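You operate a simulated robot arm through the tools that you are given. There is no shell and no other tool.

You are at the controls of a simulated robot arm. One attempt, no reset.

## Task
Squeeze the carrot in the holed steel cup dry in the tall dark press.
Fine: shut the white stub lever, seat the cup, press with fingers clear till 60 ml shows, raise the handle, set the cup on the white mat. Set down upright: holed steel cup.
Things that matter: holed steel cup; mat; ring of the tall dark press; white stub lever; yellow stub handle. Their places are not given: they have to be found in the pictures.

Only the result counts: the job must be done as asked and must still hold three seconds after the hand-in. Knocking over, shifting, dropping, spilling or breaking anything else fails it.

## Robot
A 7-joint arm with a two-finger parallel gripper, fixed in place. Base frame: the origin is at the foot of the arm, x ahead of it, y to its left, z up; the work surface is at about z = 850. Units: mm, degrees, N and s.
Its first joint turns from -149.0 to 149.0 degrees. Payload 3.43 kg.
The tool frame sits at the grasp point between the pads (the TCP): z along the fingers, y along the line on which they close. The tips reach 30 mm beyond it. Largest opening 94 mm; finger width 28, thickness 10; the body of the gripper, 50 by 96 mm, starts 55 mm behind the TCP.
Orientation is that of the tool frame in the base frame, as [roll, pitch, yaw] about the fixed x, y, z axes, in that order (R = Rz(yaw) Ry(pitch) Rx(roll)). With the fingers straight down and closing along the base's y, the tool's x points along the base's -x, its y along +y and its z along -z.

## Interface
- The arm moves only by the tool move_arm. Its argument "motion" is a list of rows, each an object (a shift or turn left out is 0, a gripper value left out holds the last) with "xyz": the shift along the base's x, y, z in units of 40 mm (1.0 is 40 mm), a list of three; "delta_rot": the turn, a rotation vector about the base's x, y, z in units of 6 degrees (1.0 is 6 degrees), a list of three. In form: [{"xyz": [x, y, z], "delta_rot": [ax, ay, az]}, ...]. A call has 1 to 20 rows; each row shifts and turns the commanded pose from where the row before left it. "claw" is the closure, from 0 (fully open) to 1 (shut), set as the call begins (left out, the last holds). A call with a number of a shift or a turn outside -1 to 1 is refused whole. Each row takes 0.2 s and may step no farther than 50 mm and 8.6 degrees from the row before; otherwise, or with a gripper value out of range, the whole call is refused. A pose out of reach is approached as far as the arm can. The call stops where the force on the tool passes 90 N (or 10 N more than at its start, if that is more) or the arm is blocked; 0.2 s more then pass. The fingers move at their own pace (about 45 mm/s each) and stop on an object; they squeeze with about 37 N. The grip force told is the motor's: it shows also when the fingers shut on nothing. Time passes only in rows, and 0.2 s behind the last, so rows that do not move let the fingers close. It gives the time, the measured TCP pose, the force on the tool (base axes), the opening and the grip force at its end, in the units of the frame above (readings bear some noise), with the torque about the TCP (base axes, N m) and any sound that the robot's microphone picked up.
- Cameras (640 x 400 px; columns grow to the right, rows downward): "scene" is fixed at [48.5, 650.5, 1594.7]; the picture's right is [0.23, -0.97, 0.00], its down [-0.72, -0.17, -0.67] and it looks along [0.65, 0.16, -0.74] (base axes); focal length 310 px, centre (320, 200). "wrist" rides on the gripper at [76, 14, -102] in the tool frame; the picture's right is [-0.18, 0.98, 0.00], its down [-0.75, -0.14, -0.64] and it looks along [-0.63, -0.12, 0.77] (tool axes); focal length 243 px, centre (320, 200).
- capture(camera): a new picture of that camera. No time passes.
- pixel_to_xyz(camera, pixels): for up to 12 pixels [column, row] of the newest picture of that camera ("zoom" is the newest enlarged one), the place [x, y, z] in the base frame of the surface seen there, good to about 3 mm. No time passes.
- zoom(camera, box): a new picture of the part [left, top, right, bottom] of that camera's present view, enlarged. No time passes.
- close_job(): hands the job in; it is judged then, once.

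Unless the task says otherwise, let go and move clear before handing in.

The tools are called after "Call:" as name(argument=value, ...) on one line, values as JSON. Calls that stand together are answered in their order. move_arm: Moves the arm, as the interface text tells. Its arguments: {"type":"object","properties":{"motion":{"type":"array","items":{"type":"object","properties":{"xyz":{"type":"array","items":{"type":"number"}},"delta_rot":{"type":"array","items":{"type":"number"}}}}},"claw":{"type":"number"}},"required":["motion"]} The other tools are called the same way: capture (camera) takes a picture; pixel_to_xyz (camera, pixels) gives the place of the surface under pixels of a picture; zoom (camera, box) takes an enlarged picture of a part of a camera's view; close_job () hands the job in.

At the start:

```text
clock: 0.0
tool_pos: [573.2, 803.9, 1239.2]
tcp_rot: [-180.0, 0.0, 179.9]
ft_force: [1.0, 0.5, 0.3]
moment: [0.0, -0.03, -0.01]
gripper_width: 93.8
grasp_force: 0.1
```

scene: 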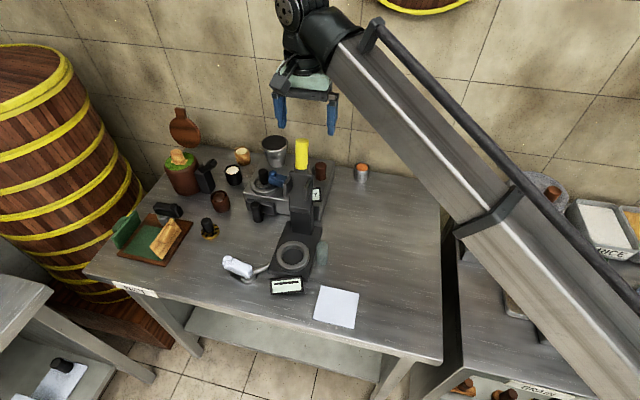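
wrist: 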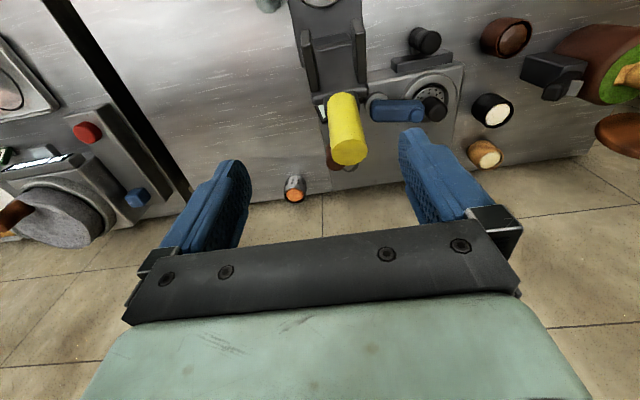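

The scene shows the press around (295,210) with a yellow stub handle at (301,153), a white stub lever at (238,266), a mat at (336,307), and a small cup with orange content at (361,172). I'll zoom in to find details.

Call:
zoom(camera="scene", box=[210, 120, 390, 232])

Call:
zoom(camera="scene", box=[210, 220, 390, 332])

Call:
zoom(camera="wrist", box=[240, 0, 560, 200])

```text
3.56 times, centred on (300, 176) of scene
```

zoom: 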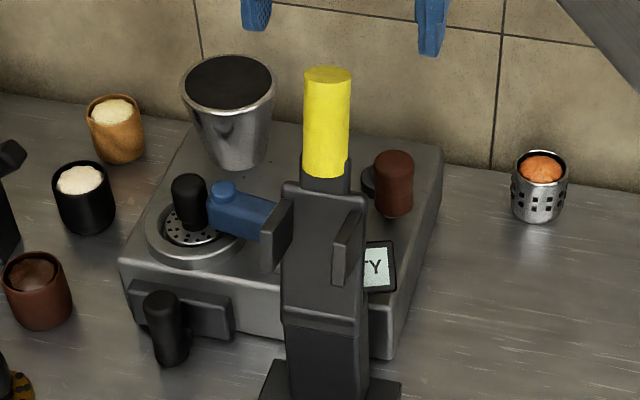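

```text
3.56 times, centred on (300, 276) of scene
```

zoom: 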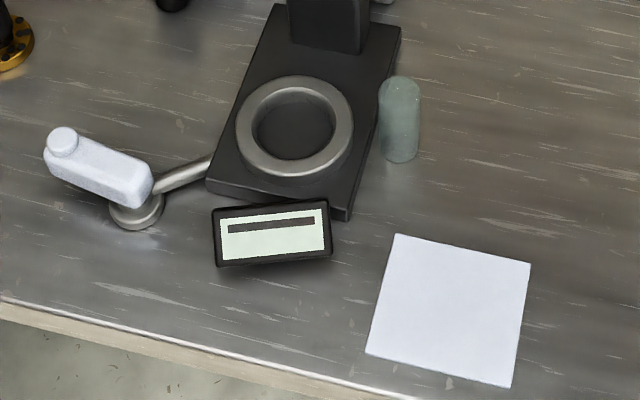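

```text
2.00 times, centred on (400, 100) of wrist
```

zoom: 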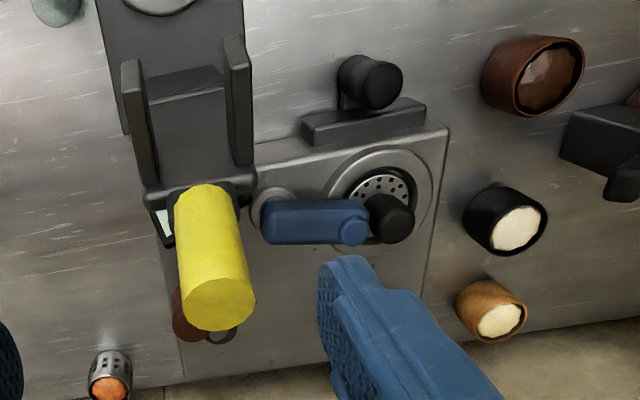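

Now I see the ring (zoom at (295,130)), the white lever with its pivot at (135,212), the digital display, and the mat. I'll get coordinates for these.

Call:
pixel_to_xyz(camera="zoom", pixels=[[400, 60]])

Call:
pixel_to_xyz(camera="scene", pixels=[[361, 167], [361, 178], [301, 142], [301, 165], [293, 256], [280, 257], [307, 257], [228, 261], [250, 272], [248, 279], [336, 307], [322, 253]])

Call:
zoom(camera="scene", box=[215, 240, 295, 290])

```text
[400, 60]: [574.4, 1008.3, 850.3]
```

```text
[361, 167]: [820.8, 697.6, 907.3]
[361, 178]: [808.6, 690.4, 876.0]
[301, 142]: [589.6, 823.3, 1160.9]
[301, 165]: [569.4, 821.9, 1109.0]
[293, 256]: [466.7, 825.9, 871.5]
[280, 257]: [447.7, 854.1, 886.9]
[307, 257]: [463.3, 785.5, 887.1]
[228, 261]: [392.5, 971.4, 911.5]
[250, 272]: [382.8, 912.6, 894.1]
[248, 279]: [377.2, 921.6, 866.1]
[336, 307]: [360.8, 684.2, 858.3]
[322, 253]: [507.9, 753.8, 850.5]
```

```text
8.00 times, centred on (255, 265) of scene
```

zoom: 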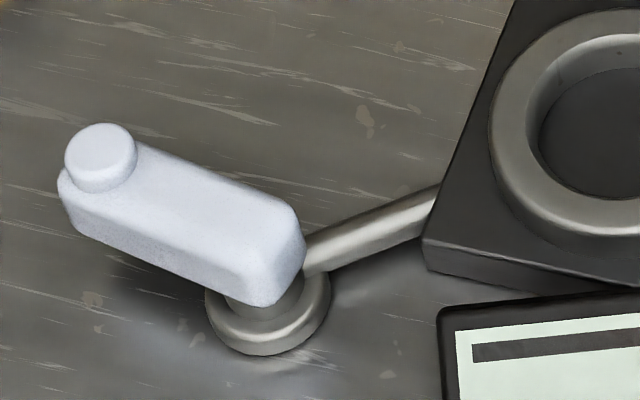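

The white lever runs from the pivot (zoom (265,310)) to a knobbed tip (zoom (100,155)). I'll measure lever, pipe, and press points.

Call:
pixel_to_xyz(camera="zoom", pixels=[[100, 145], [75, 200], [140, 160], [290, 215], [250, 290], [200, 210], [270, 345], [320, 240], [425, 200], [430, 220], [560, 270], [480, 350]])

Call:
capture(camera="scene")

```text
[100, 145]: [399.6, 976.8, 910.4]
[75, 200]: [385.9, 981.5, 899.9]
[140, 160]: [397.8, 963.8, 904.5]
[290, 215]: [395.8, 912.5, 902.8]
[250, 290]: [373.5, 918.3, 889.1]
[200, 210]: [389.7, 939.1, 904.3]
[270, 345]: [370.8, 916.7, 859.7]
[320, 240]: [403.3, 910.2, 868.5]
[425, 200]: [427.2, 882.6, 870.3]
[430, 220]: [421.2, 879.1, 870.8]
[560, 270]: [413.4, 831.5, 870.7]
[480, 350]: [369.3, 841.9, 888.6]
```

```text
taken
```

scene: 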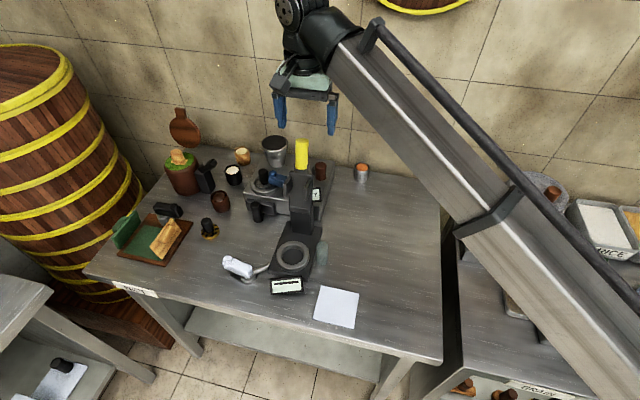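

Next I'll measure the press column, handle, cup, and other surroundings from a zoomed picture of the press.

Call:
zoom(camera="scene", box=[260, 130, 340, 180])

Call:
zoom(camera="scene", box=[255, 160, 335, 240])

```text
8.00 times, centred on (300, 155) of scene
```

zoom: 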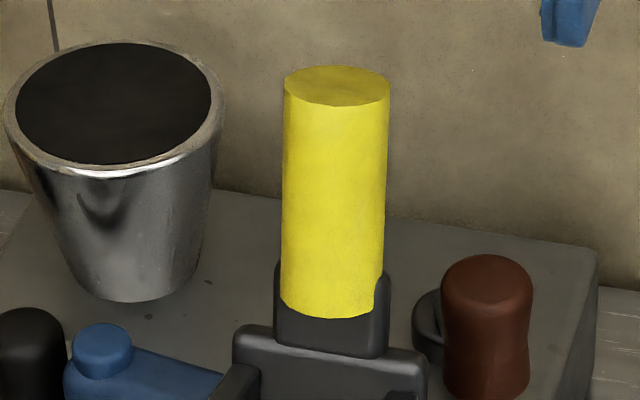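

```text
5.00 times, centred on (295, 200) of scene
```

zoom: 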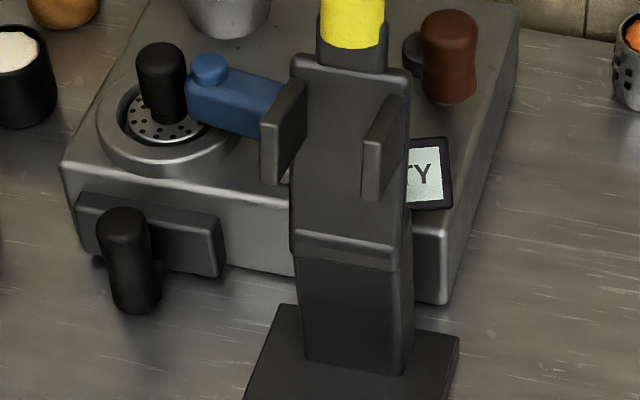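

Call:
pixel_to_xyz(camera="zoom", pixels=[[350, 20], [350, 60], [350, 100], [350, 180], [350, 235], [350, 270], [350, 340], [285, 100], [375, 120], [280, 160], [370, 175], [300, 340]])

Call:
pixel_to_xyz(camera="scene", pixels=[[301, 139], [297, 150], [307, 150], [301, 168], [283, 222], [317, 230], [270, 268], [305, 277], [356, 165], [366, 165], [361, 180], [361, 162]])

```text
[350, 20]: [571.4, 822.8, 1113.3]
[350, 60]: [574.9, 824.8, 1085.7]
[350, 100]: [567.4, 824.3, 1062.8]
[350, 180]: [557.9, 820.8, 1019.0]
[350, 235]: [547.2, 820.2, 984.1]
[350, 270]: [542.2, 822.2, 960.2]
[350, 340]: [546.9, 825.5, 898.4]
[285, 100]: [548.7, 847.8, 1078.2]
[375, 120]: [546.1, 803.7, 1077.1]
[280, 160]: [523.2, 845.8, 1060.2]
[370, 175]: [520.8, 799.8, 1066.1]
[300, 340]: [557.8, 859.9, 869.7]
```

```text
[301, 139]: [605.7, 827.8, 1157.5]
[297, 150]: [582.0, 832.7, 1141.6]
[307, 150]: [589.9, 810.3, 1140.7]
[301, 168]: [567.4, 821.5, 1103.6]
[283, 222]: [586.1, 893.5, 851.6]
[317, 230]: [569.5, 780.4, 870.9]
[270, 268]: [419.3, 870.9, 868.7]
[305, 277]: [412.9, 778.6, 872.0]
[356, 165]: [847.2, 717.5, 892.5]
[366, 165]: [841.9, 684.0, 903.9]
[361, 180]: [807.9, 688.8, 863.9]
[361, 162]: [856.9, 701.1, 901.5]
```

The press column stands at about (550,822), ring centre near (465,822), and the valve lever near (390,915–976). I'll shift the hand back toward -x, staying high, to look at the press and lever with the wrist camera.

Call:
move_arm(motion=[{"xyz": [-1, 0, 0]}, {"xyz": [-1, 0, 0]}, {"xyz": [-1, 0, 0]}, {"xyz": [-1, 0, 0]}, {"xyz": [-1, 0, 0]}, {"xyz": [-1, 0, 0]}], claw=0)

Call:
capture(camera="wrist")

Call:
capture(camera="scene")

```text
clock: 1.4
tool_pos: [336.6, 813.8, 1215.9]
tcp_rot: [179.3, 0.2, 179.9]
ft_force: [0.2, 0.3, 0.2]
moment: [-0.03, 0.03, 0.01]
gripper_width: 93.9
grasp_force: 0.1
out of reach, approached as far as the arm can: row 3, 4, 5, 6
```

```text
taken
```

wrist: 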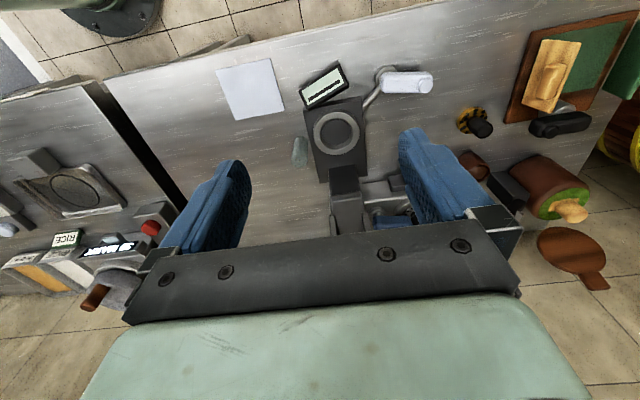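

```text
taken
```

scene: 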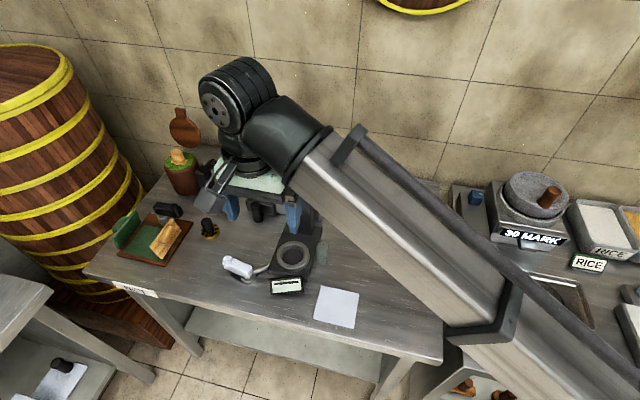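

The wrist view now shows the ring at (337,130), the white lever at (405,82), the display at (322,87) and the mat at (250,88). I'll zoom on those.

Call:
zoom(camera="wrist", box=[280, 50, 460, 162])

Call:
zoom(camera="wrist", box=[300, 140, 420, 240])

```text
3.56 times, centred on (370, 106) of wrist
```

zoom: 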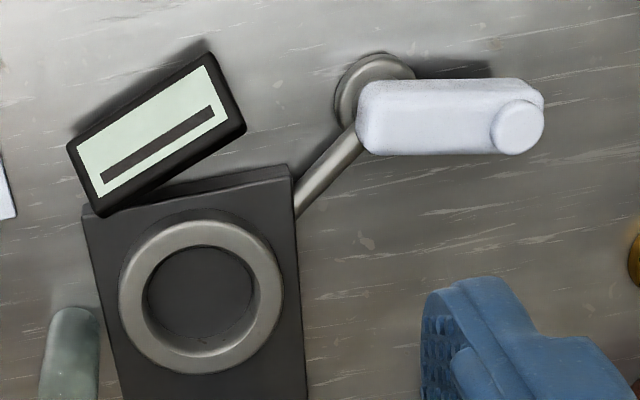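

```text
4.00 times, centred on (360, 190) of wrist
```

zoom: 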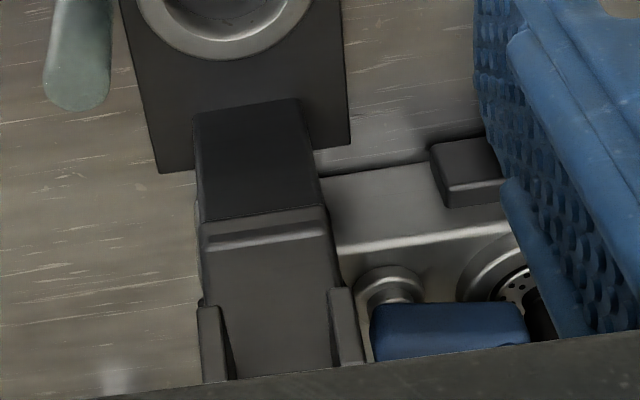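

The wrist view gives a top-down look at the valve: lever points roughly +y, pipe runs diagonal to the base. I'll measure lever and pipe angles precisely from a tight zoom.

Call:
zoom(camera="wrist", box=[350, 55, 446, 115])

```text
6.67 times, centred on (398, 85) of wrist
```

zoom: 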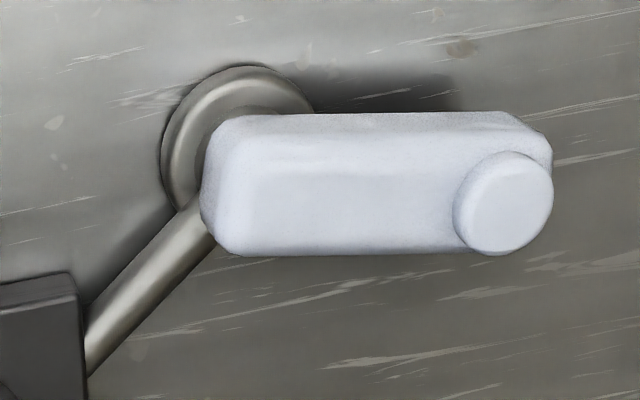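

Call:
pixel_to_xyz(camera="zoom", pixels=[[240, 80], [180, 140], [225, 145], [235, 240], [500, 200], [520, 140], [400, 130], [400, 240], [300, 130], [300, 240], [150, 280], [105, 325]])

Call:
zoom(camera="wrist", box=[290, 60, 386, 180])

```text
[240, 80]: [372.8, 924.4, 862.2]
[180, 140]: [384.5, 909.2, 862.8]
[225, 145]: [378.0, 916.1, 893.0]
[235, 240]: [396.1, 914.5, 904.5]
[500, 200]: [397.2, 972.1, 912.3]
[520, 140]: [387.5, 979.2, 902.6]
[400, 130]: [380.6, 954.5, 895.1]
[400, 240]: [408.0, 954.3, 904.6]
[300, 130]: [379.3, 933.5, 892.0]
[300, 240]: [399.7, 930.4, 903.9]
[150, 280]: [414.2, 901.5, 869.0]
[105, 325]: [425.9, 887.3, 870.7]
```

```text
3.33 times, centred on (338, 120) of wrist
```

zoom: 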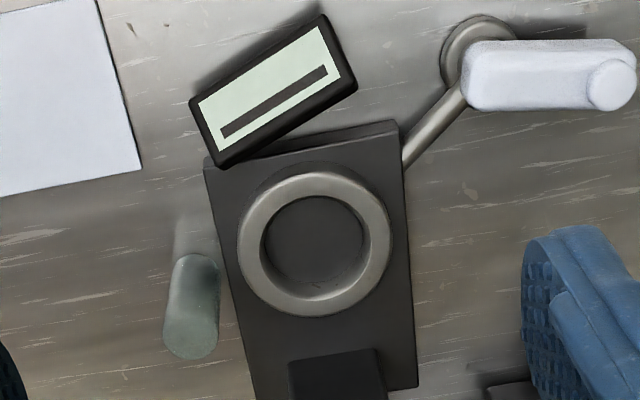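

The lever runs from its pivot near (390,928) to a knob at (397,972,912), about 28 mm wide, pointing along +y. I'll yaw the hand so the fingers can straddle the lever and descend partway to about z 1050, staying clear of everything.

Call:
move_arm(motion=[{"xyz": [0.05, 0.1, -0.35], "delta_rot": [0, 0, 0.944]}, {"xyz": [0.05, 0.1, -0.35], "delta_rot": [0, 0, 0.944]}, {"xyz": [0.05, 0.1, -0.35], "delta_rot": [0, 0, 0.944]}, {"xyz": [0.05, 0.1, -0.35], "delta_rot": [0, 0, 0.944]}, {"xyz": [0.05, 0.1, -0.35], "delta_rot": [0, 0, 0.944]}, {"xyz": [0.05, 0.1, -0.35], "delta_rot": [0, 0, 0.944]}, {"xyz": [0.05, 0.1, -0.35], "delta_rot": [0, 0, 0.944]}, {"xyz": [0.05, 0.1, -0.35], "delta_rot": [0, 0, 0.944]}, {"xyz": [0.05, 0.1, -0.35], "delta_rot": [0, 0, 0.944]}, {"xyz": [0.05, 0.1, -0.35], "delta_rot": [0, 0, 0.944]}, {"xyz": [0.05, 0.1, -0.35], "delta_rot": [0, 0, 0.944]}, {"xyz": [0.05, 0.1, -0.35], "delta_rot": [0, 0, 0.944]}])

Call:
capture(camera="wrist")

Call:
capture(camera="scene")

```text
clock: 4.0
tool_pos: [359.9, 862.9, 1049.4]
tcp_rot: [-180.0, 0.0, -112.0]
ft_force: [0.0, -0.1, 0.0]
moment: [-0.01, 0.0, 0.01]
gripper_width: 94.1
grasp_force: 0.0
```

```text
taken
```

wrist: 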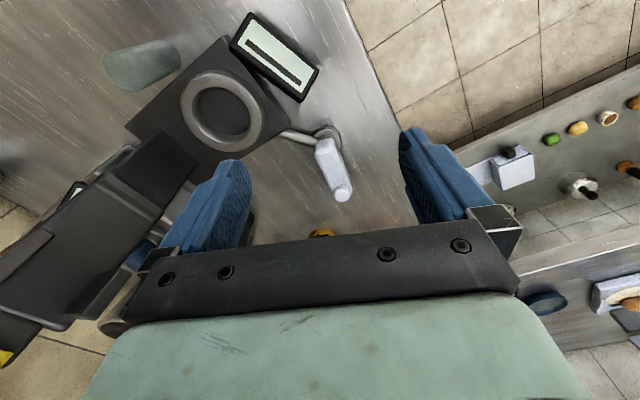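

```text
taken
```

scene: 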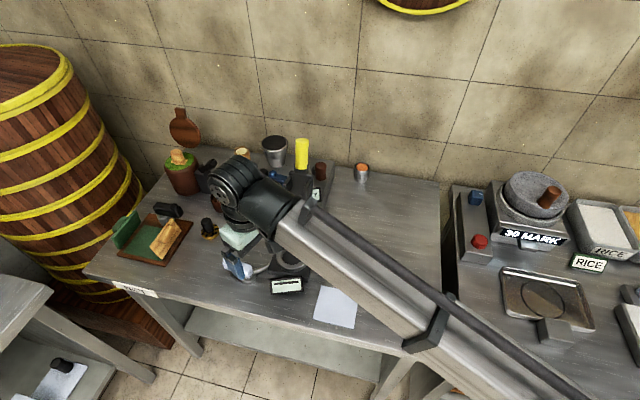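

The lever now shows between the fingers at (333,165) and the press column's side is visible at the left. I'll zoom both and measure the table edge.

Call:
zoom(camera="wrist", box=[0, 0, 320, 360])

Call:
pixel_to_xyz(camera="wrist", pixels=[[360, 30], [375, 95], [390, 140], [318, 145], [335, 140], [330, 165], [342, 192], [327, 133], [345, 165], [290, 133]])

Call:
zoom(camera="wrist", box=[260, 110, 400, 210])

```text
1.11 times, centred on (160, 180) of wrist
```

zoom: 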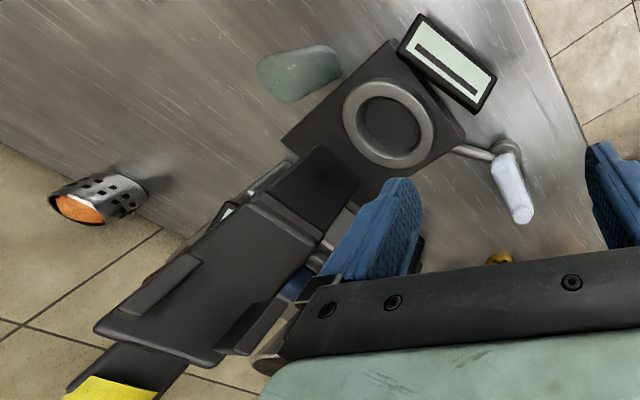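

```text
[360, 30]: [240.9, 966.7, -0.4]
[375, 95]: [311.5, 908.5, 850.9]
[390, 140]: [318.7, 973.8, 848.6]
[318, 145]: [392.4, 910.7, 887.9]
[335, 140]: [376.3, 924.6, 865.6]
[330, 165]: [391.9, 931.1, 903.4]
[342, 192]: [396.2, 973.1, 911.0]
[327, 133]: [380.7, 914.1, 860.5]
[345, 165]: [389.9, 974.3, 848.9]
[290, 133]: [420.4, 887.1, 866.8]
```

```text
4.00 times, centred on (330, 160) of wrist
```

zoom: 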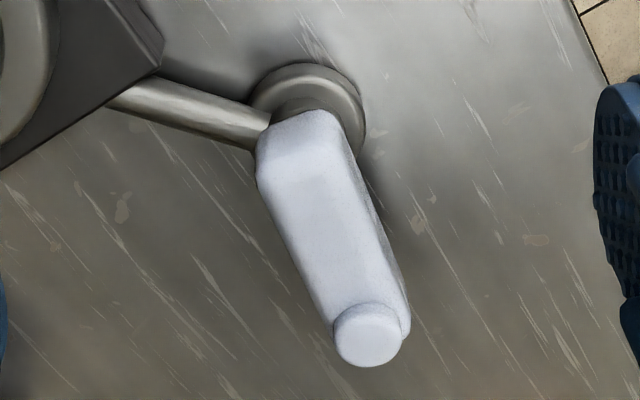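

Pivot looks to be near (389,924) and the lever tip near (396,973,911); the table edge is at x≈311. I'll now tilt the hand 36° outward and lower it to z≈960 above the lever.

Call:
move_arm(motion=[{"xyz": [0.083, 0.25, -0.375], "delta_rot": [0.927, -0.375, 0]}, {"xyz": [0.083, 0.25, -0.375], "delta_rot": [0.927, -0.375, 0]}, {"xyz": [0.083, 0.25, -0.375], "delta_rot": [0.927, -0.375, 0]}, {"xyz": [0.083, 0.25, -0.375], "delta_rot": [0.927, -0.375, 0]}, {"xyz": [0.083, 0.25, -0.375], "delta_rot": [0.927, -0.375, 0]}, {"xyz": [0.083, 0.25, -0.375], "delta_rot": [0.927, -0.375, 0]}])

Call:
capture(camera="wrist")

Call:
capture(camera="scene")

```text
clock: 5.4
tool_pos: [380.4, 923.3, 957.4]
tcp_rot: [180.0, 36.1, -112.1]
ft_force: [0.2, -0.9, 0.1]
moment: [-0.01, -0.01, 0.01]
gripper_width: 94.0
grasp_force: 0.1
```

```text
taken
```

wrist: 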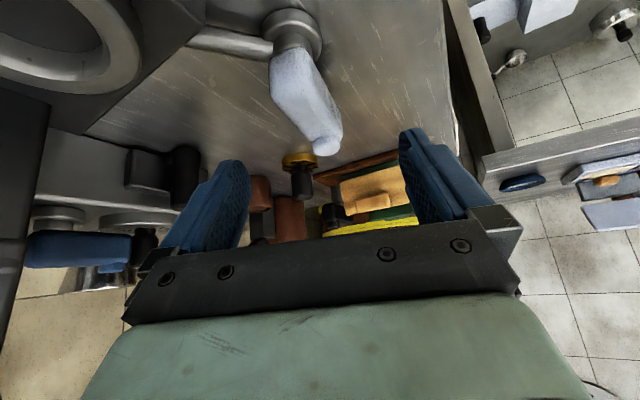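

```text
taken
```

scene: 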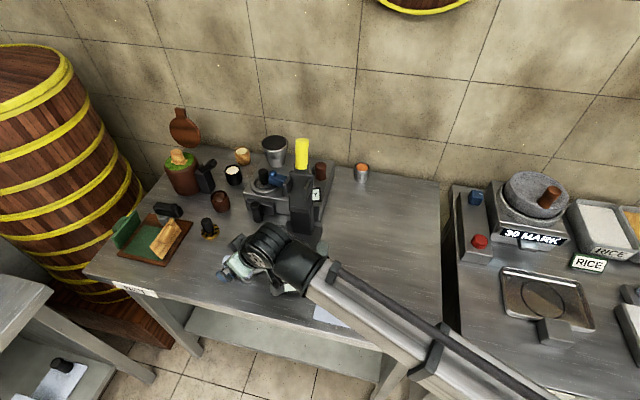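

The lever lies centrally between the open fingers with the knob at (327,138). I'll lower the hand so the fingers straddle the lever at z≈905.

Call:
move_arm(motion=[{"xyz": [0.09, 0.21, -0.44]}, {"xyz": [0.09, 0.21, -0.44]}, {"xyz": [0.09, 0.21, -0.43]}, {}])

Call:
capture(camera="wrist")

Call:
zoom(camera="scene", box=[190, 200, 350, 300])

```text
clock: 6.4
tool_pos: [392.0, 950.2, 906.5]
tcp_rot: [179.9, 36.0, -112.1]
ft_force: [0.5, 1.6, -0.3]
moment: [0.02, 0.04, -0.01]
gripper_width: 93.8
grasp_force: 0.0
```

```text
taken
```

wrist: 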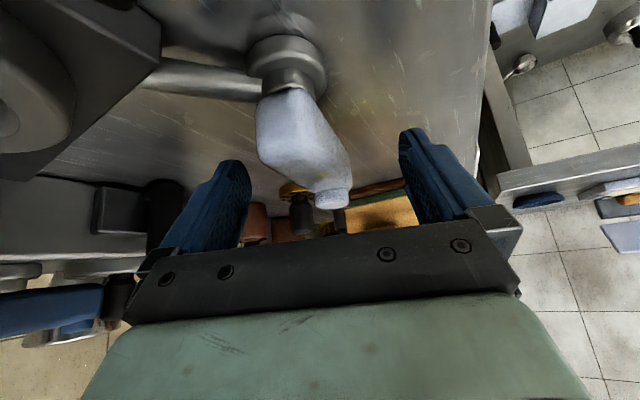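

```text
4.00 times, centred on (270, 250) of scene
```

zoom: 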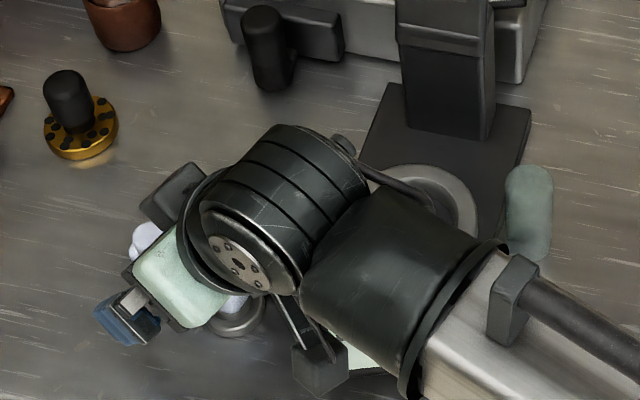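

The lever is between the fingers with clearance on both sides. I'll narrow the fingers to about 60 mm and then push gently toward +x in small steps to feel whether the lever turns that way.

Call:
move_arm(motion=[{}, {}, {}, {}], claw=0.36)

Call:
capture(camera="wrist")

```text
clock: 7.4
tool_pos: [393.0, 949.3, 907.0]
tcp_rot: [179.9, 35.9, -112.1]
ft_force: [-0.2, -0.3, 0.2]
moment: [0.0, 0.02, 0.02]
gripper_width: 60.0
grasp_force: 0.0
```

```text
taken
```

wrist: 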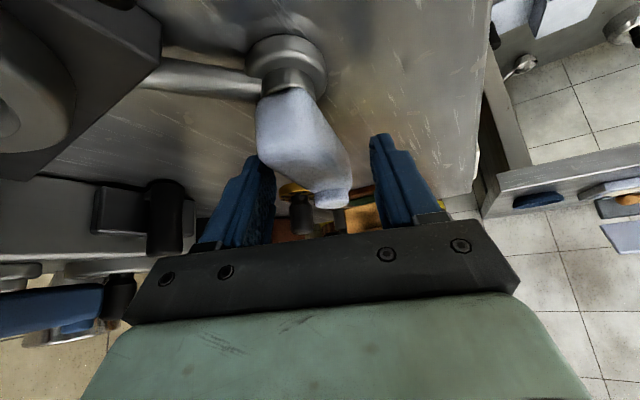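

The left finger (+x side) nearly touches the lever at (262,160), the right finger has ~13 mm of gap at (375,170). I'll move +x in small steps and watch the force.

Call:
move_arm(motion=[{"xyz": [0.1, 0, 0]}, {"xyz": [0.1, 0, 0]}, {"xyz": [0.1, 0, 0]}, {"xyz": [0.06, 0, 0]}])

Call:
capture(camera="wrist")

```text
clock: 8.4
tool_pos: [406.5, 949.6, 905.2]
tcp_rot: [180.0, 36.0, -112.2]
ft_force: [-1.6, -0.1, 0.3]
moment: [-0.02, 0.02, 0.08]
gripper_width: 60.9
grasp_force: 0.7
```

```text
taken
```

wrist: 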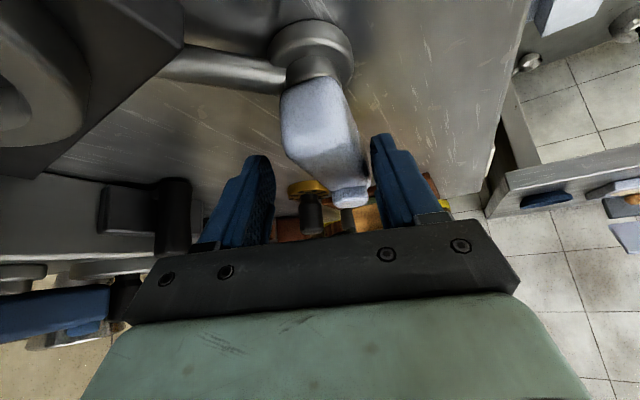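

The right finger is just touching the lever (force x −1.6 N). I'll push on by a few millimetres.

Call:
move_arm(motion=[{"xyz": [0.05, 0, 0]}, {"xyz": [0.05, 0, 0]}, {"xyz": [0.05, 0, 0]}])

Call:
capture(camera="wrist")

```text
clock: 9.2
tool_pos: [412.6, 947.6, 905.3]
tcp_rot: [-180.0, 36.0, -112.1]
ft_force: [-1.6, 1.0, 0.1]
moment: [-0.02, 0.02, 0.06]
gripper_width: 61.0
grasp_force: 0.3
```

```text
taken
```

wrist: 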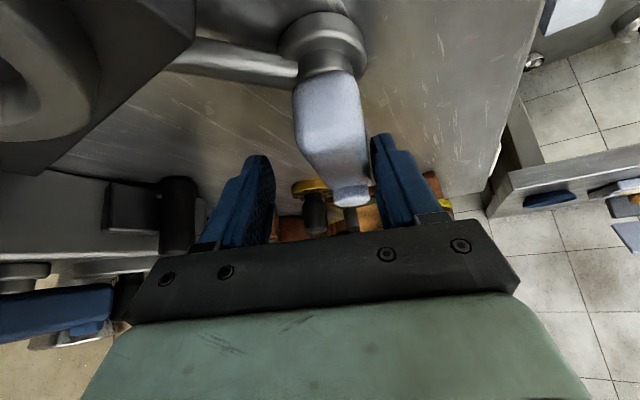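

The lever follows easily with only ~1.6 N, so it turns clockwise (toward +x). I'll continue on an arc about the pivot, turning the hand with it.

Call:
move_arm(motion=[{"xyz": [0.06, -0.065, 0.1], "delta_rot": [0, 0, -1]}, {"xyz": [0.055, -0.07, 0], "delta_rot": [0, 0, -1]}, {"xyz": [0.05, -0.075, 0], "delta_rot": [0, 0, -1]}])

Call:
capture(camera="wrist")

```text
clock: 10.0
tool_pos: [419.2, 940.2, 910.1]
tcp_rot: [-180.0, 36.1, -130.2]
ft_force: [-0.8, 0.2, -0.5]
moment: [0.0, 0.02, 0.01]
gripper_width: 60.9
grasp_force: 1.0
```

```text
taken
```

wrist: 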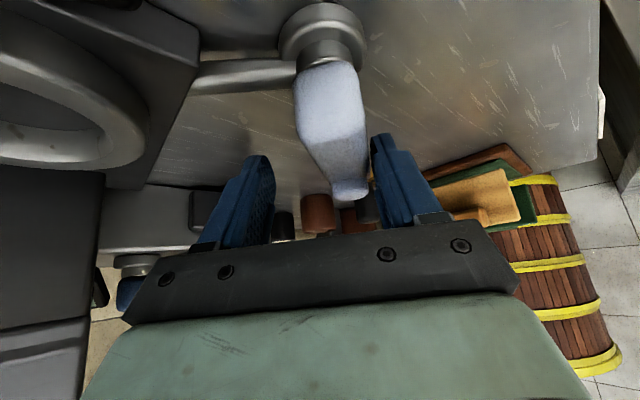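

The lever keeps following with negligible force; it's now at about 55°. I'll continue the arc another 18°.

Call:
move_arm(motion=[{"xyz": [0.04, -0.08, 0], "delta_rot": [0, 0, -1]}, {"xyz": [0.03, -0.085, 0], "delta_rot": [0, 0, -1]}, {"xyz": [0.022, -0.088, 0], "delta_rot": [0, 0, -1]}])

Call:
capture(camera="wrist")

```text
clock: 10.8
tool_pos: [422.8, 930.7, 910.5]
tcp_rot: [179.9, 36.1, -148.2]
ft_force: [-0.1, 1.8, 0.6]
moment: [0.02, 0.01, 0.04]
gripper_width: 61.3
grasp_force: 0.9
```

```text
taken
```

wrist: 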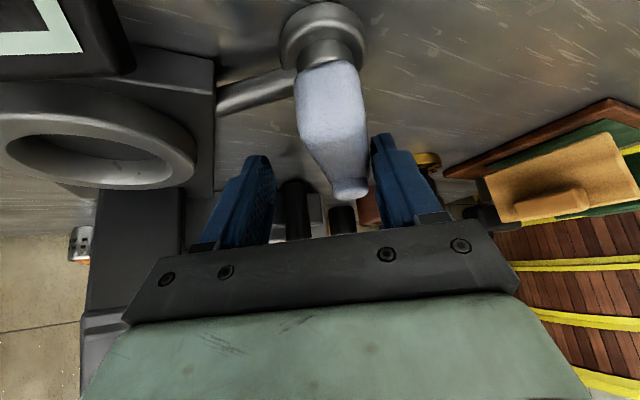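

Still no stop; the lever is near 37° now. I'll continue, raising 4 mm to keep the left finger clear of the press base.

Call:
move_arm(motion=[{"xyz": [0.012, -0.09, 0.1], "delta_rot": [0, 0, -1]}, {"xyz": [0.003, -0.09, 0], "delta_rot": [0, 0, -1]}])

Call:
capture(camera="wrist")

```text
clock: 11.4
tool_pos: [423.7, 923.0, 915.7]
tcp_rot: [179.9, 35.9, -160.3]
ft_force: [-0.4, 1.9, -0.4]
moment: [0.03, 0.0, 0.0]
gripper_width: 61.2
grasp_force: 0.9
```

```text
taken
```

wrist: 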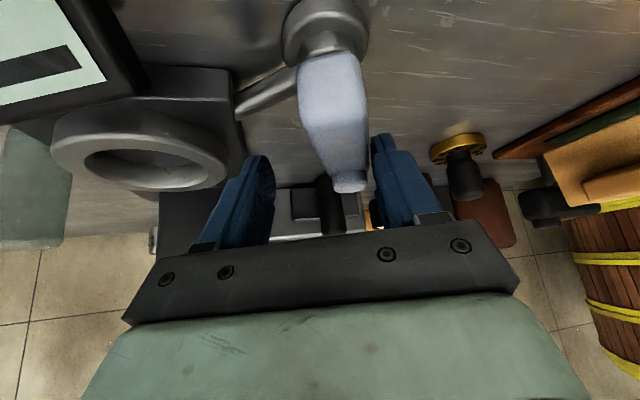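

The lever is near 25° and still turning freely. I'll continue two more steps, watching the left finger against the ring at (140,150).

Call:
move_arm(motion=[{"xyz": [-0.005, -0.09, 0.05], "delta_rot": [0, 0, -1]}, {"xyz": [-0.015, -0.09, 0], "delta_rot": [0, 0, -1]}])

Call:
capture(camera="wrist")

```text
clock: 12.0
tool_pos: [421.6, 915.3, 918.2]
tcp_rot: [179.9, 35.9, -172.2]
ft_force: [0.1, 1.7, 0.7]
moment: [0.03, -0.04, 0.03]
gripper_width: 61.2
grasp_force: 0.7
```

```text
taken
```

wrist: 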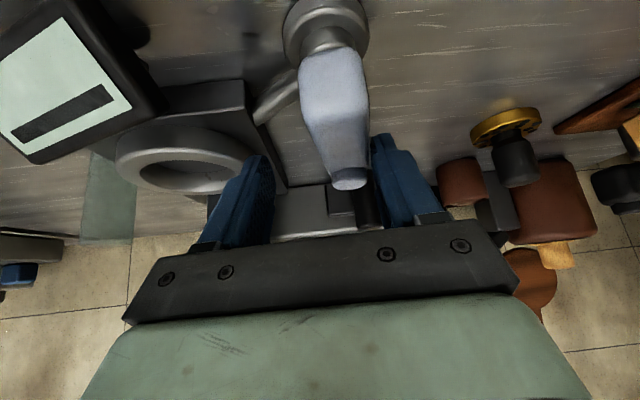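

The lever is near 13° and still moving with ~1.7 N. I'll go two more steps.

Call:
move_arm(motion=[{"xyz": [-0.025, -0.088, 0.02], "delta_rot": [0, 0, -1]}, {"xyz": [-0.03, -0.086, 0], "delta_rot": [0, 0, -1]}])

Call:
capture(camera="wrist")

```text
clock: 12.6
tool_pos: [419.0, 909.4, 917.1]
tcp_rot: [179.8, 36.0, 175.8]
ft_force: [-2.7, 7.5, 0.1]
moment: [0.17, 0.07, 0.33]
gripper_width: 64.7
grasp_force: 4.3
```

```text
taken
```

wrist: 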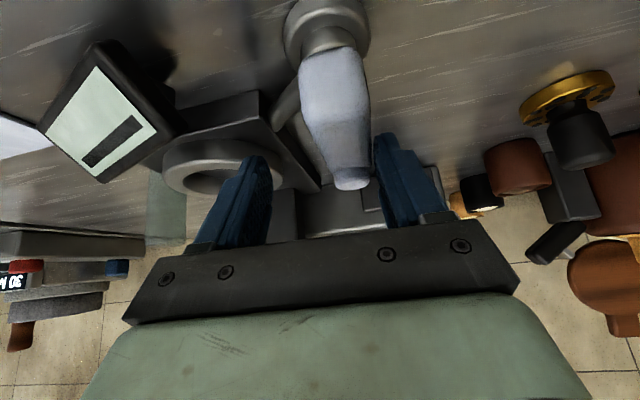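

Force rose to 7.5 N and the finger was pushed back (opening 64.7), suggesting the end stop. I'll nudge 2 mm more to confirm that it's really a stop.

Call:
move_arm(motion=[{"xyz": [0, -0.05, 0]}, {}])

Call:
capture(camera="wrist")

```text
clock: 13.2
tool_pos: [419.4, 905.8, 917.6]
tcp_rot: [179.9, 36.0, 175.8]
ft_force: [-4.0, 12.5, 1.2]
moment: [0.21, 0.09, 0.56]
gripper_width: 67.6
grasp_force: 6.4
```

```text
taken
```

wrist: 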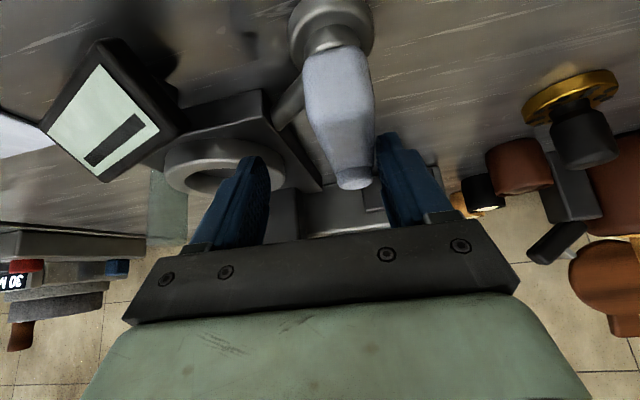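

It's a firm stop (12.5 N). I'll back off in +y so no finger touches, then lift straight up and check the lever stays.

Call:
move_arm(motion=[{"xyz": [0, 0.2, 0]}, {"xyz": [0, 0, 0.6]}, {"xyz": [0, 0, 0.9]}, {"xyz": [0, 0, 0.9]}, {"xyz": [0, 0, 0.9]}])

Call:
capture(camera="wrist")

Call:
zoom(camera="scene", box=[190, 200, 350, 300])

```text
clock: 14.4
tool_pos: [419.1, 914.2, 1050.5]
tcp_rot: [-180.0, 36.1, 176.0]
ft_force: [0.5, 0.0, -0.7]
moment: [-0.04, -0.01, -0.02]
gripper_width: 60.2
grasp_force: 0.0
```

```text
taken
```

wrist: 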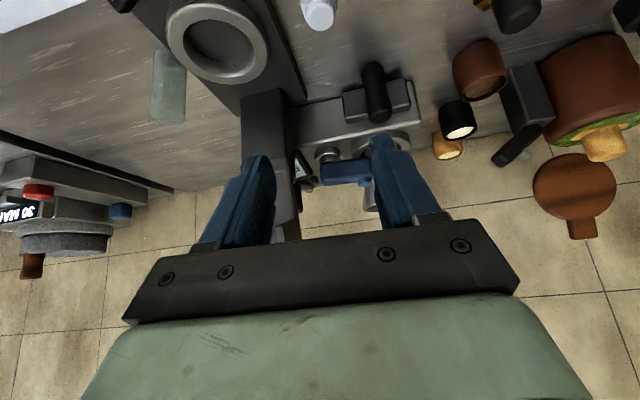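

```text
4.00 times, centred on (270, 250) of scene
```

zoom: 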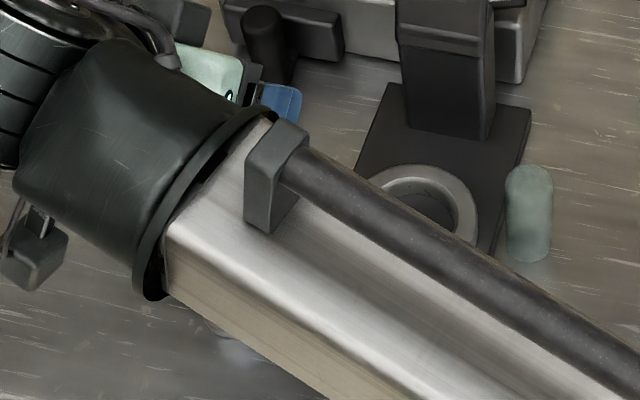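

The lever stayed put (knob at (320,12)), and the glass beside the press stands near (485,753) up to z≈935. Now I'll open the fingers and move the hand around the -y side, turning it to face the carrot cup.

Call:
move_arm(motion=[{"xyz": [0, -0.98, 0], "delta_rot": [0, 0, 1]}, {"xyz": [0, -0.98, 0], "delta_rot": [0, 0, 1]}, {"xyz": [0, -0.98, 0], "delta_rot": [0, 0, 1]}, {"xyz": [0, -0.98, 0], "delta_rot": [0, 0, 1]}, {"xyz": [0.2, -0.98, 0], "delta_rot": [0, 0, 1]}, {"xyz": [0.5, -0.98, 0], "delta_rot": [0, 0, 1]}, {"xyz": [0.8, -0.8, 0], "delta_rot": [0, 0, 1]}], claw=0)

Call:
capture(camera="wrist")

Call:
capture(camera="scene")

```text
clock: 16.0
tool_pos: [479.4, 647.3, 1047.4]
tcp_rot: [-180.0, 36.0, -142.0]
ft_force: [-0.3, 0.3, 1.1]
moment: [-0.03, 0.02, 0.01]
gripper_width: 94.2
grasp_force: 0.0
```

```text
taken
```

wrist: 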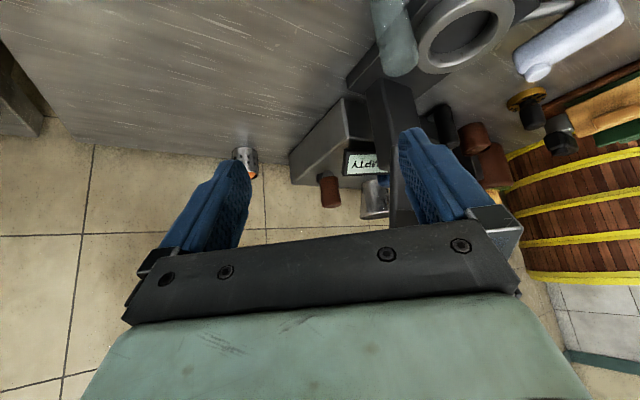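

```text
taken
```

scene: 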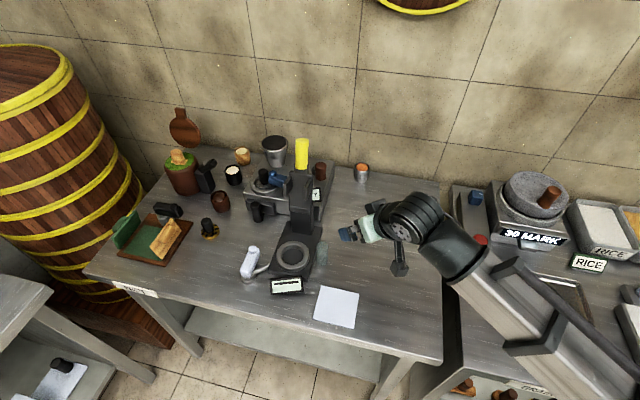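

The scene picture shows the lever now at (250,262) turned toward the press, and the cup at (361,172) unmoved. I'll zoom on the lever and cup for details.

Call:
zoom(camera="scene", box=[220, 230, 316, 300])

Call:
zoom(camera="scene", box=[335, 150, 391, 190])

Call:
zoom(camera="wrist", box=[340, 0, 640, 190])

```text
5.71 times, centred on (268, 265) of scene
```

zoom: 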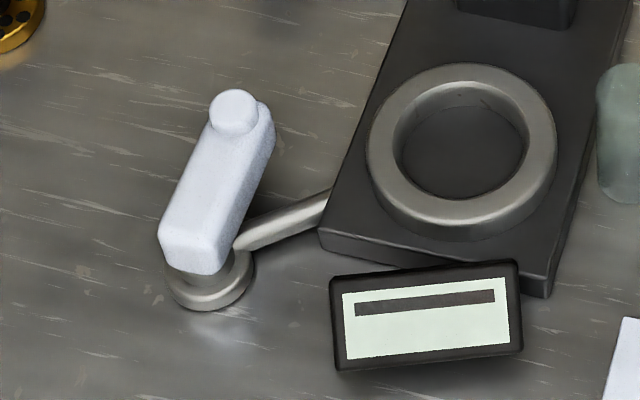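

```text
10.00 times, centred on (363, 170) of scene
```

zoom: 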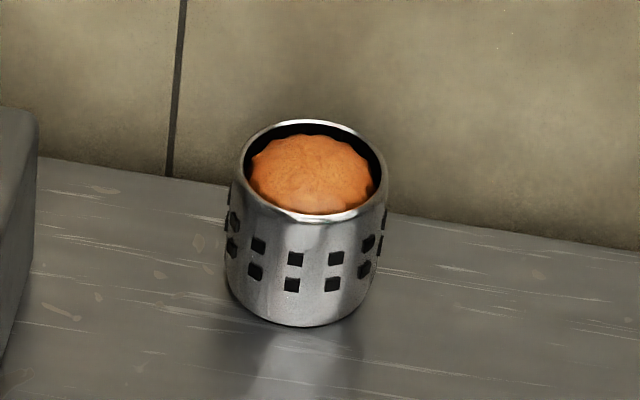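

```text
2.11 times, centred on (490, 95) of wrist
```

zoom: 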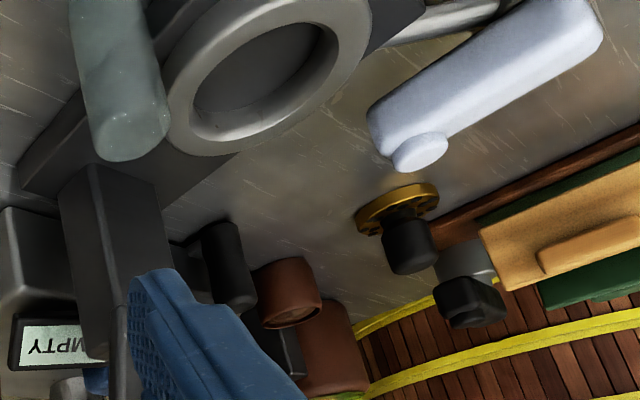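

I'll measure cup rim/base points and the new lever position.

Call:
pixel_to_xyz(camera="scene", pixels=[[355.2, 170.5], [369.2, 169.5], [362, 162.4], [362, 171.6], [361.5, 176], [361.5, 182.2], [361.5, 183.5], [355, 178], [368.5, 177], [255.5, 246.5], [249, 272], [252.5, 258]])

Call:
zoom(camera="wrist", box=[210, 130, 290, 190])

```text
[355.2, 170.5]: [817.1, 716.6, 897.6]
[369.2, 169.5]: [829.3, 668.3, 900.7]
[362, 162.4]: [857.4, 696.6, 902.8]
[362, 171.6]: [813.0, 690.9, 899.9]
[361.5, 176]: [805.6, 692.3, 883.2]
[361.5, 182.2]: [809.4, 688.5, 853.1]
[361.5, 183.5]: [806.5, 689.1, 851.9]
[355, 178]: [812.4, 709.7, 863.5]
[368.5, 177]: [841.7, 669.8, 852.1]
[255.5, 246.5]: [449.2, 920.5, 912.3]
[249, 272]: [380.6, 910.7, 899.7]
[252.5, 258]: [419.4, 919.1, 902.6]
```

```text
6.67 times, centred on (250, 160) of wrist
```

zoom: 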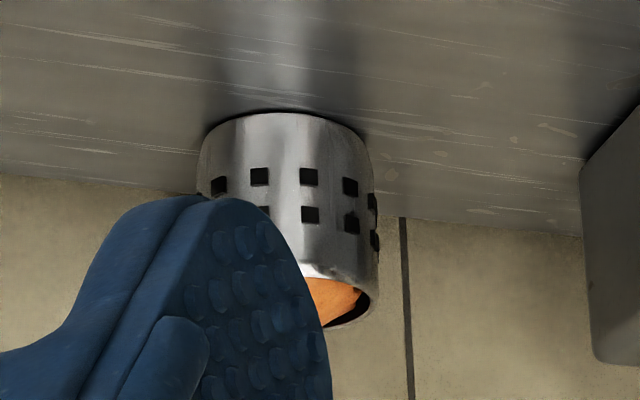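

The lever's knob moved from (397,972) to (449,920): a full quarter turn about (397,920), so it is at its other stop. The cup is centred near (833,695), about 48 mm wide and 52 mm tall. I'll check the machine's edge near the cup and wall behind.

Call:
pixel_to_xyz(camera="scene", pixels=[[334, 164], [332, 172], [330, 180], [326, 195], [322, 210], [335, 170], [333, 180], [340, 160], [362, 155], [380, 170], [320, 165], [321, 178]])

Call:
zoom(camera="scene", box=[300, 145, 396, 225])

```text
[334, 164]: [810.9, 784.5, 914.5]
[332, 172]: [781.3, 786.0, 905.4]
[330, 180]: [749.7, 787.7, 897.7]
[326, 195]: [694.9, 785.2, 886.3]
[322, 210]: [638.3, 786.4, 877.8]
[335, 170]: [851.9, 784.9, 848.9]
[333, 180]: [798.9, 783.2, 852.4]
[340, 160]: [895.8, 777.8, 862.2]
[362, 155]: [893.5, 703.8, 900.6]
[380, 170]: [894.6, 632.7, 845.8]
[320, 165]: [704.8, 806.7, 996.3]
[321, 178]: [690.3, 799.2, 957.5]
```

```text
5.00 times, centred on (348, 185) of scene
```

zoom: 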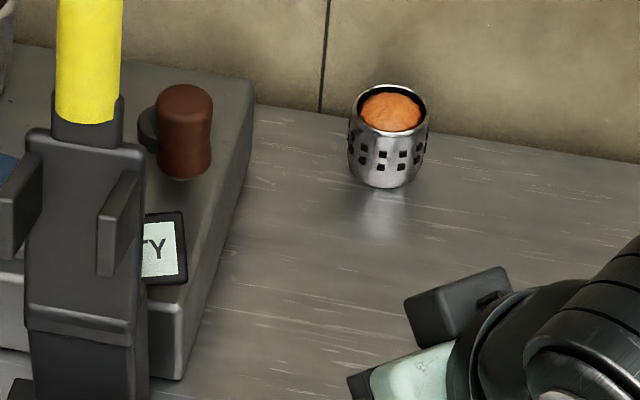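

Machine side face is at y≈785 and the wall at x≈894, leaving room around the cup. I'll move over to a pre-grasp point at about (740,622,1000).

Call:
move_arm(motion=[{"xyz": [0.93, -0.09, -0.17]}, {"xyz": [0.93, -0.09, -0.17]}, {"xyz": [0.93, -0.09, -0.17]}, {"xyz": [0.93, -0.09, -0.17]}, {"xyz": [0.93, -0.09, -0.17]}, {"xyz": [0.93, -0.09, -0.17]}, {"xyz": [0.93, -0.09, -0.17]}, {}], claw=0.15)

Call:
capture(camera="wrist")

```text
clock: 17.8
tool_pos: [739.0, 620.4, 1002.2]
tcp_rot: [179.8, 36.0, -142.2]
ft_force: [-0.7, 0.5, 0.8]
moment: [0.01, -0.02, 0.02]
gripper_width: 79.9
grasp_force: 0.0
```

```text
taken
```

wrist: 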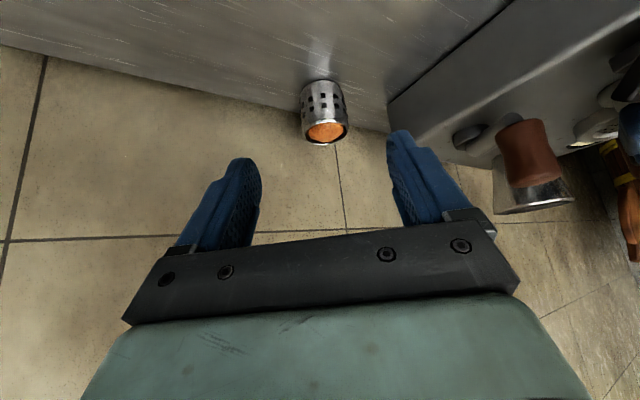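

The cup is in clear view at (324,110). I'll measure its rim and base from here.

Call:
pixel_to_xyz(camera="wrist", pixels=[[303, 120], [346, 126], [324, 141], [323, 84], [324, 122], [324, 100], [302, 100], [341, 100]])

Call:
zoom(camera="wrist", box=[284, 70, 364, 150])

```text
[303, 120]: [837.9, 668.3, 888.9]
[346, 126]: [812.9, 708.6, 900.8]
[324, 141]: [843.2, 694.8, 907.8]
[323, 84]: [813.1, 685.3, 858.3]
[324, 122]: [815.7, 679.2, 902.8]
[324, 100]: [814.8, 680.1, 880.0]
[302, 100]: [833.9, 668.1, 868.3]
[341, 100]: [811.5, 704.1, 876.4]
```

```text
5.00 times, centred on (324, 110) of wrist
```

zoom: 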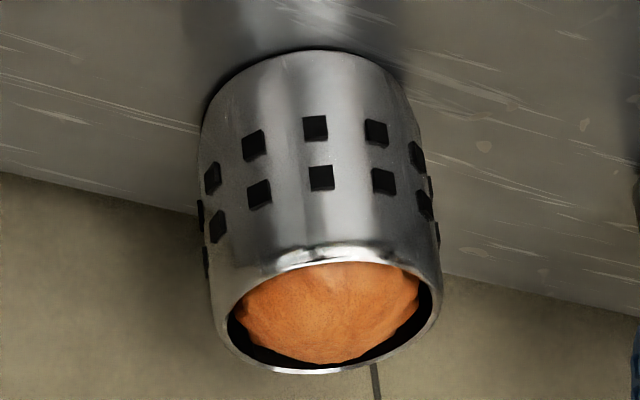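

The cup fits a circle centred (834,695.5) with r≈24, aligned with the hand's plane. I'll move diagonally three quarters of the way toward it.

Call:
move_arm(motion=[{"xyz": [0.55, 0.43, -0.45]}, {"xyz": [0.55, 0.43, -0.45]}, {"xyz": [0.55, 0.43, -0.45]}, {}])

Call:
capture(camera="wrist")

```text
clock: 18.8
tool_pos: [803.1, 674.0, 948.3]
tcp_rot: [179.9, 35.9, -142.0]
ft_force: [-0.4, -0.2, 0.1]
moment: [0.04, 0.02, -0.01]
gripper_width: 79.9
grasp_force: 0.0
```

```text
taken
```

wrist: 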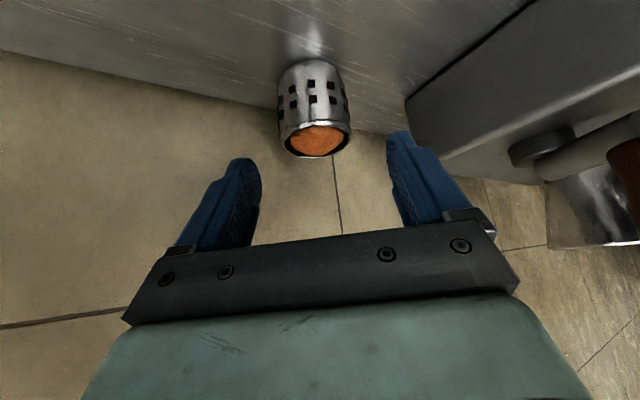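

Cup remains centred at (314,110) between the fingers. I'll complete the approach to (826.6,689.3,904).

Call:
move_arm(motion=[{"xyz": [0.2, 0.13, -0.37]}, {"xyz": [0.2, 0.13, -0.37]}, {"xyz": [0.19, 0.12, -0.36]}, {}])

Call:
capture(camera="wrist")

Call:
zoom(camera="scene", box=[320, 140, 420, 210])

```text
clock: 19.8
tool_pos: [830.3, 687.0, 903.5]
tcp_rot: [179.9, 36.0, -142.1]
ft_force: [-0.8, -0.6, -0.8]
moment: [0.03, -0.01, 0.02]
gripper_width: 79.7
grasp_force: 0.1
```

```text
taken
```

wrist: 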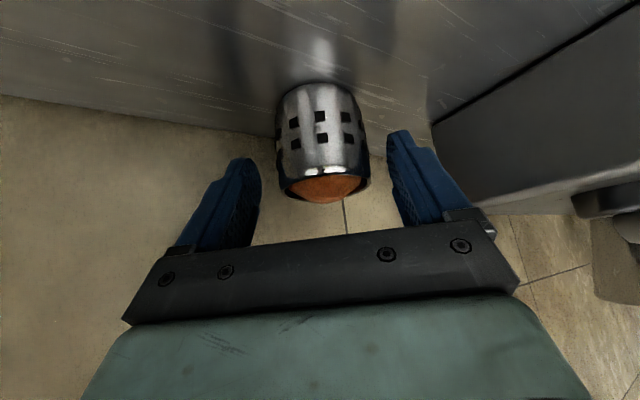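

```text
5.71 times, centred on (370, 175) of scene
```

zoom: 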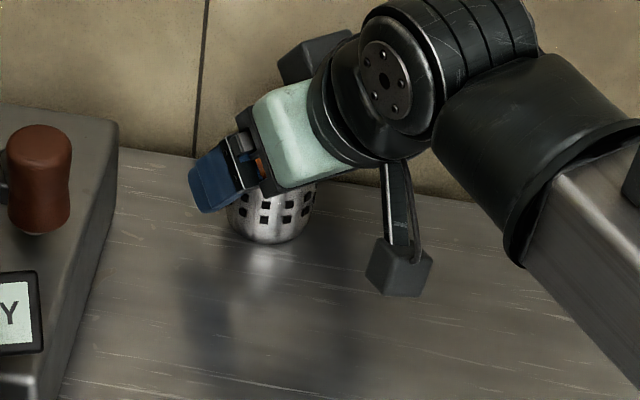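

The cup sits centred between the fingers (275–370 px versus finger gap 260–390). I'll close the grip.

Call:
move_arm(motion=[{}, {}, {}, {}, {}, {}], claw=1)

Call:
capture(camera="wrist")

```text
clock: 21.2
tool_pos: [831.4, 687.8, 903.5]
tcp_rot: [179.9, 36.0, -142.1]
ft_force: [-1.1, 1.6, 0.6]
moment: [-0.01, 0.03, 0.04]
gripper_width: 50.7
grasp_force: 36.8
```

```text
taken
```

wrist: 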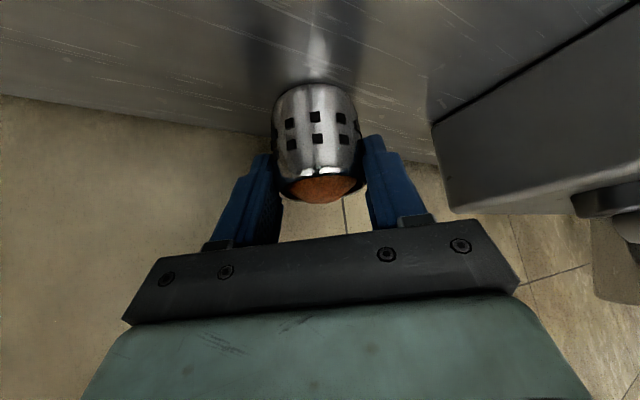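

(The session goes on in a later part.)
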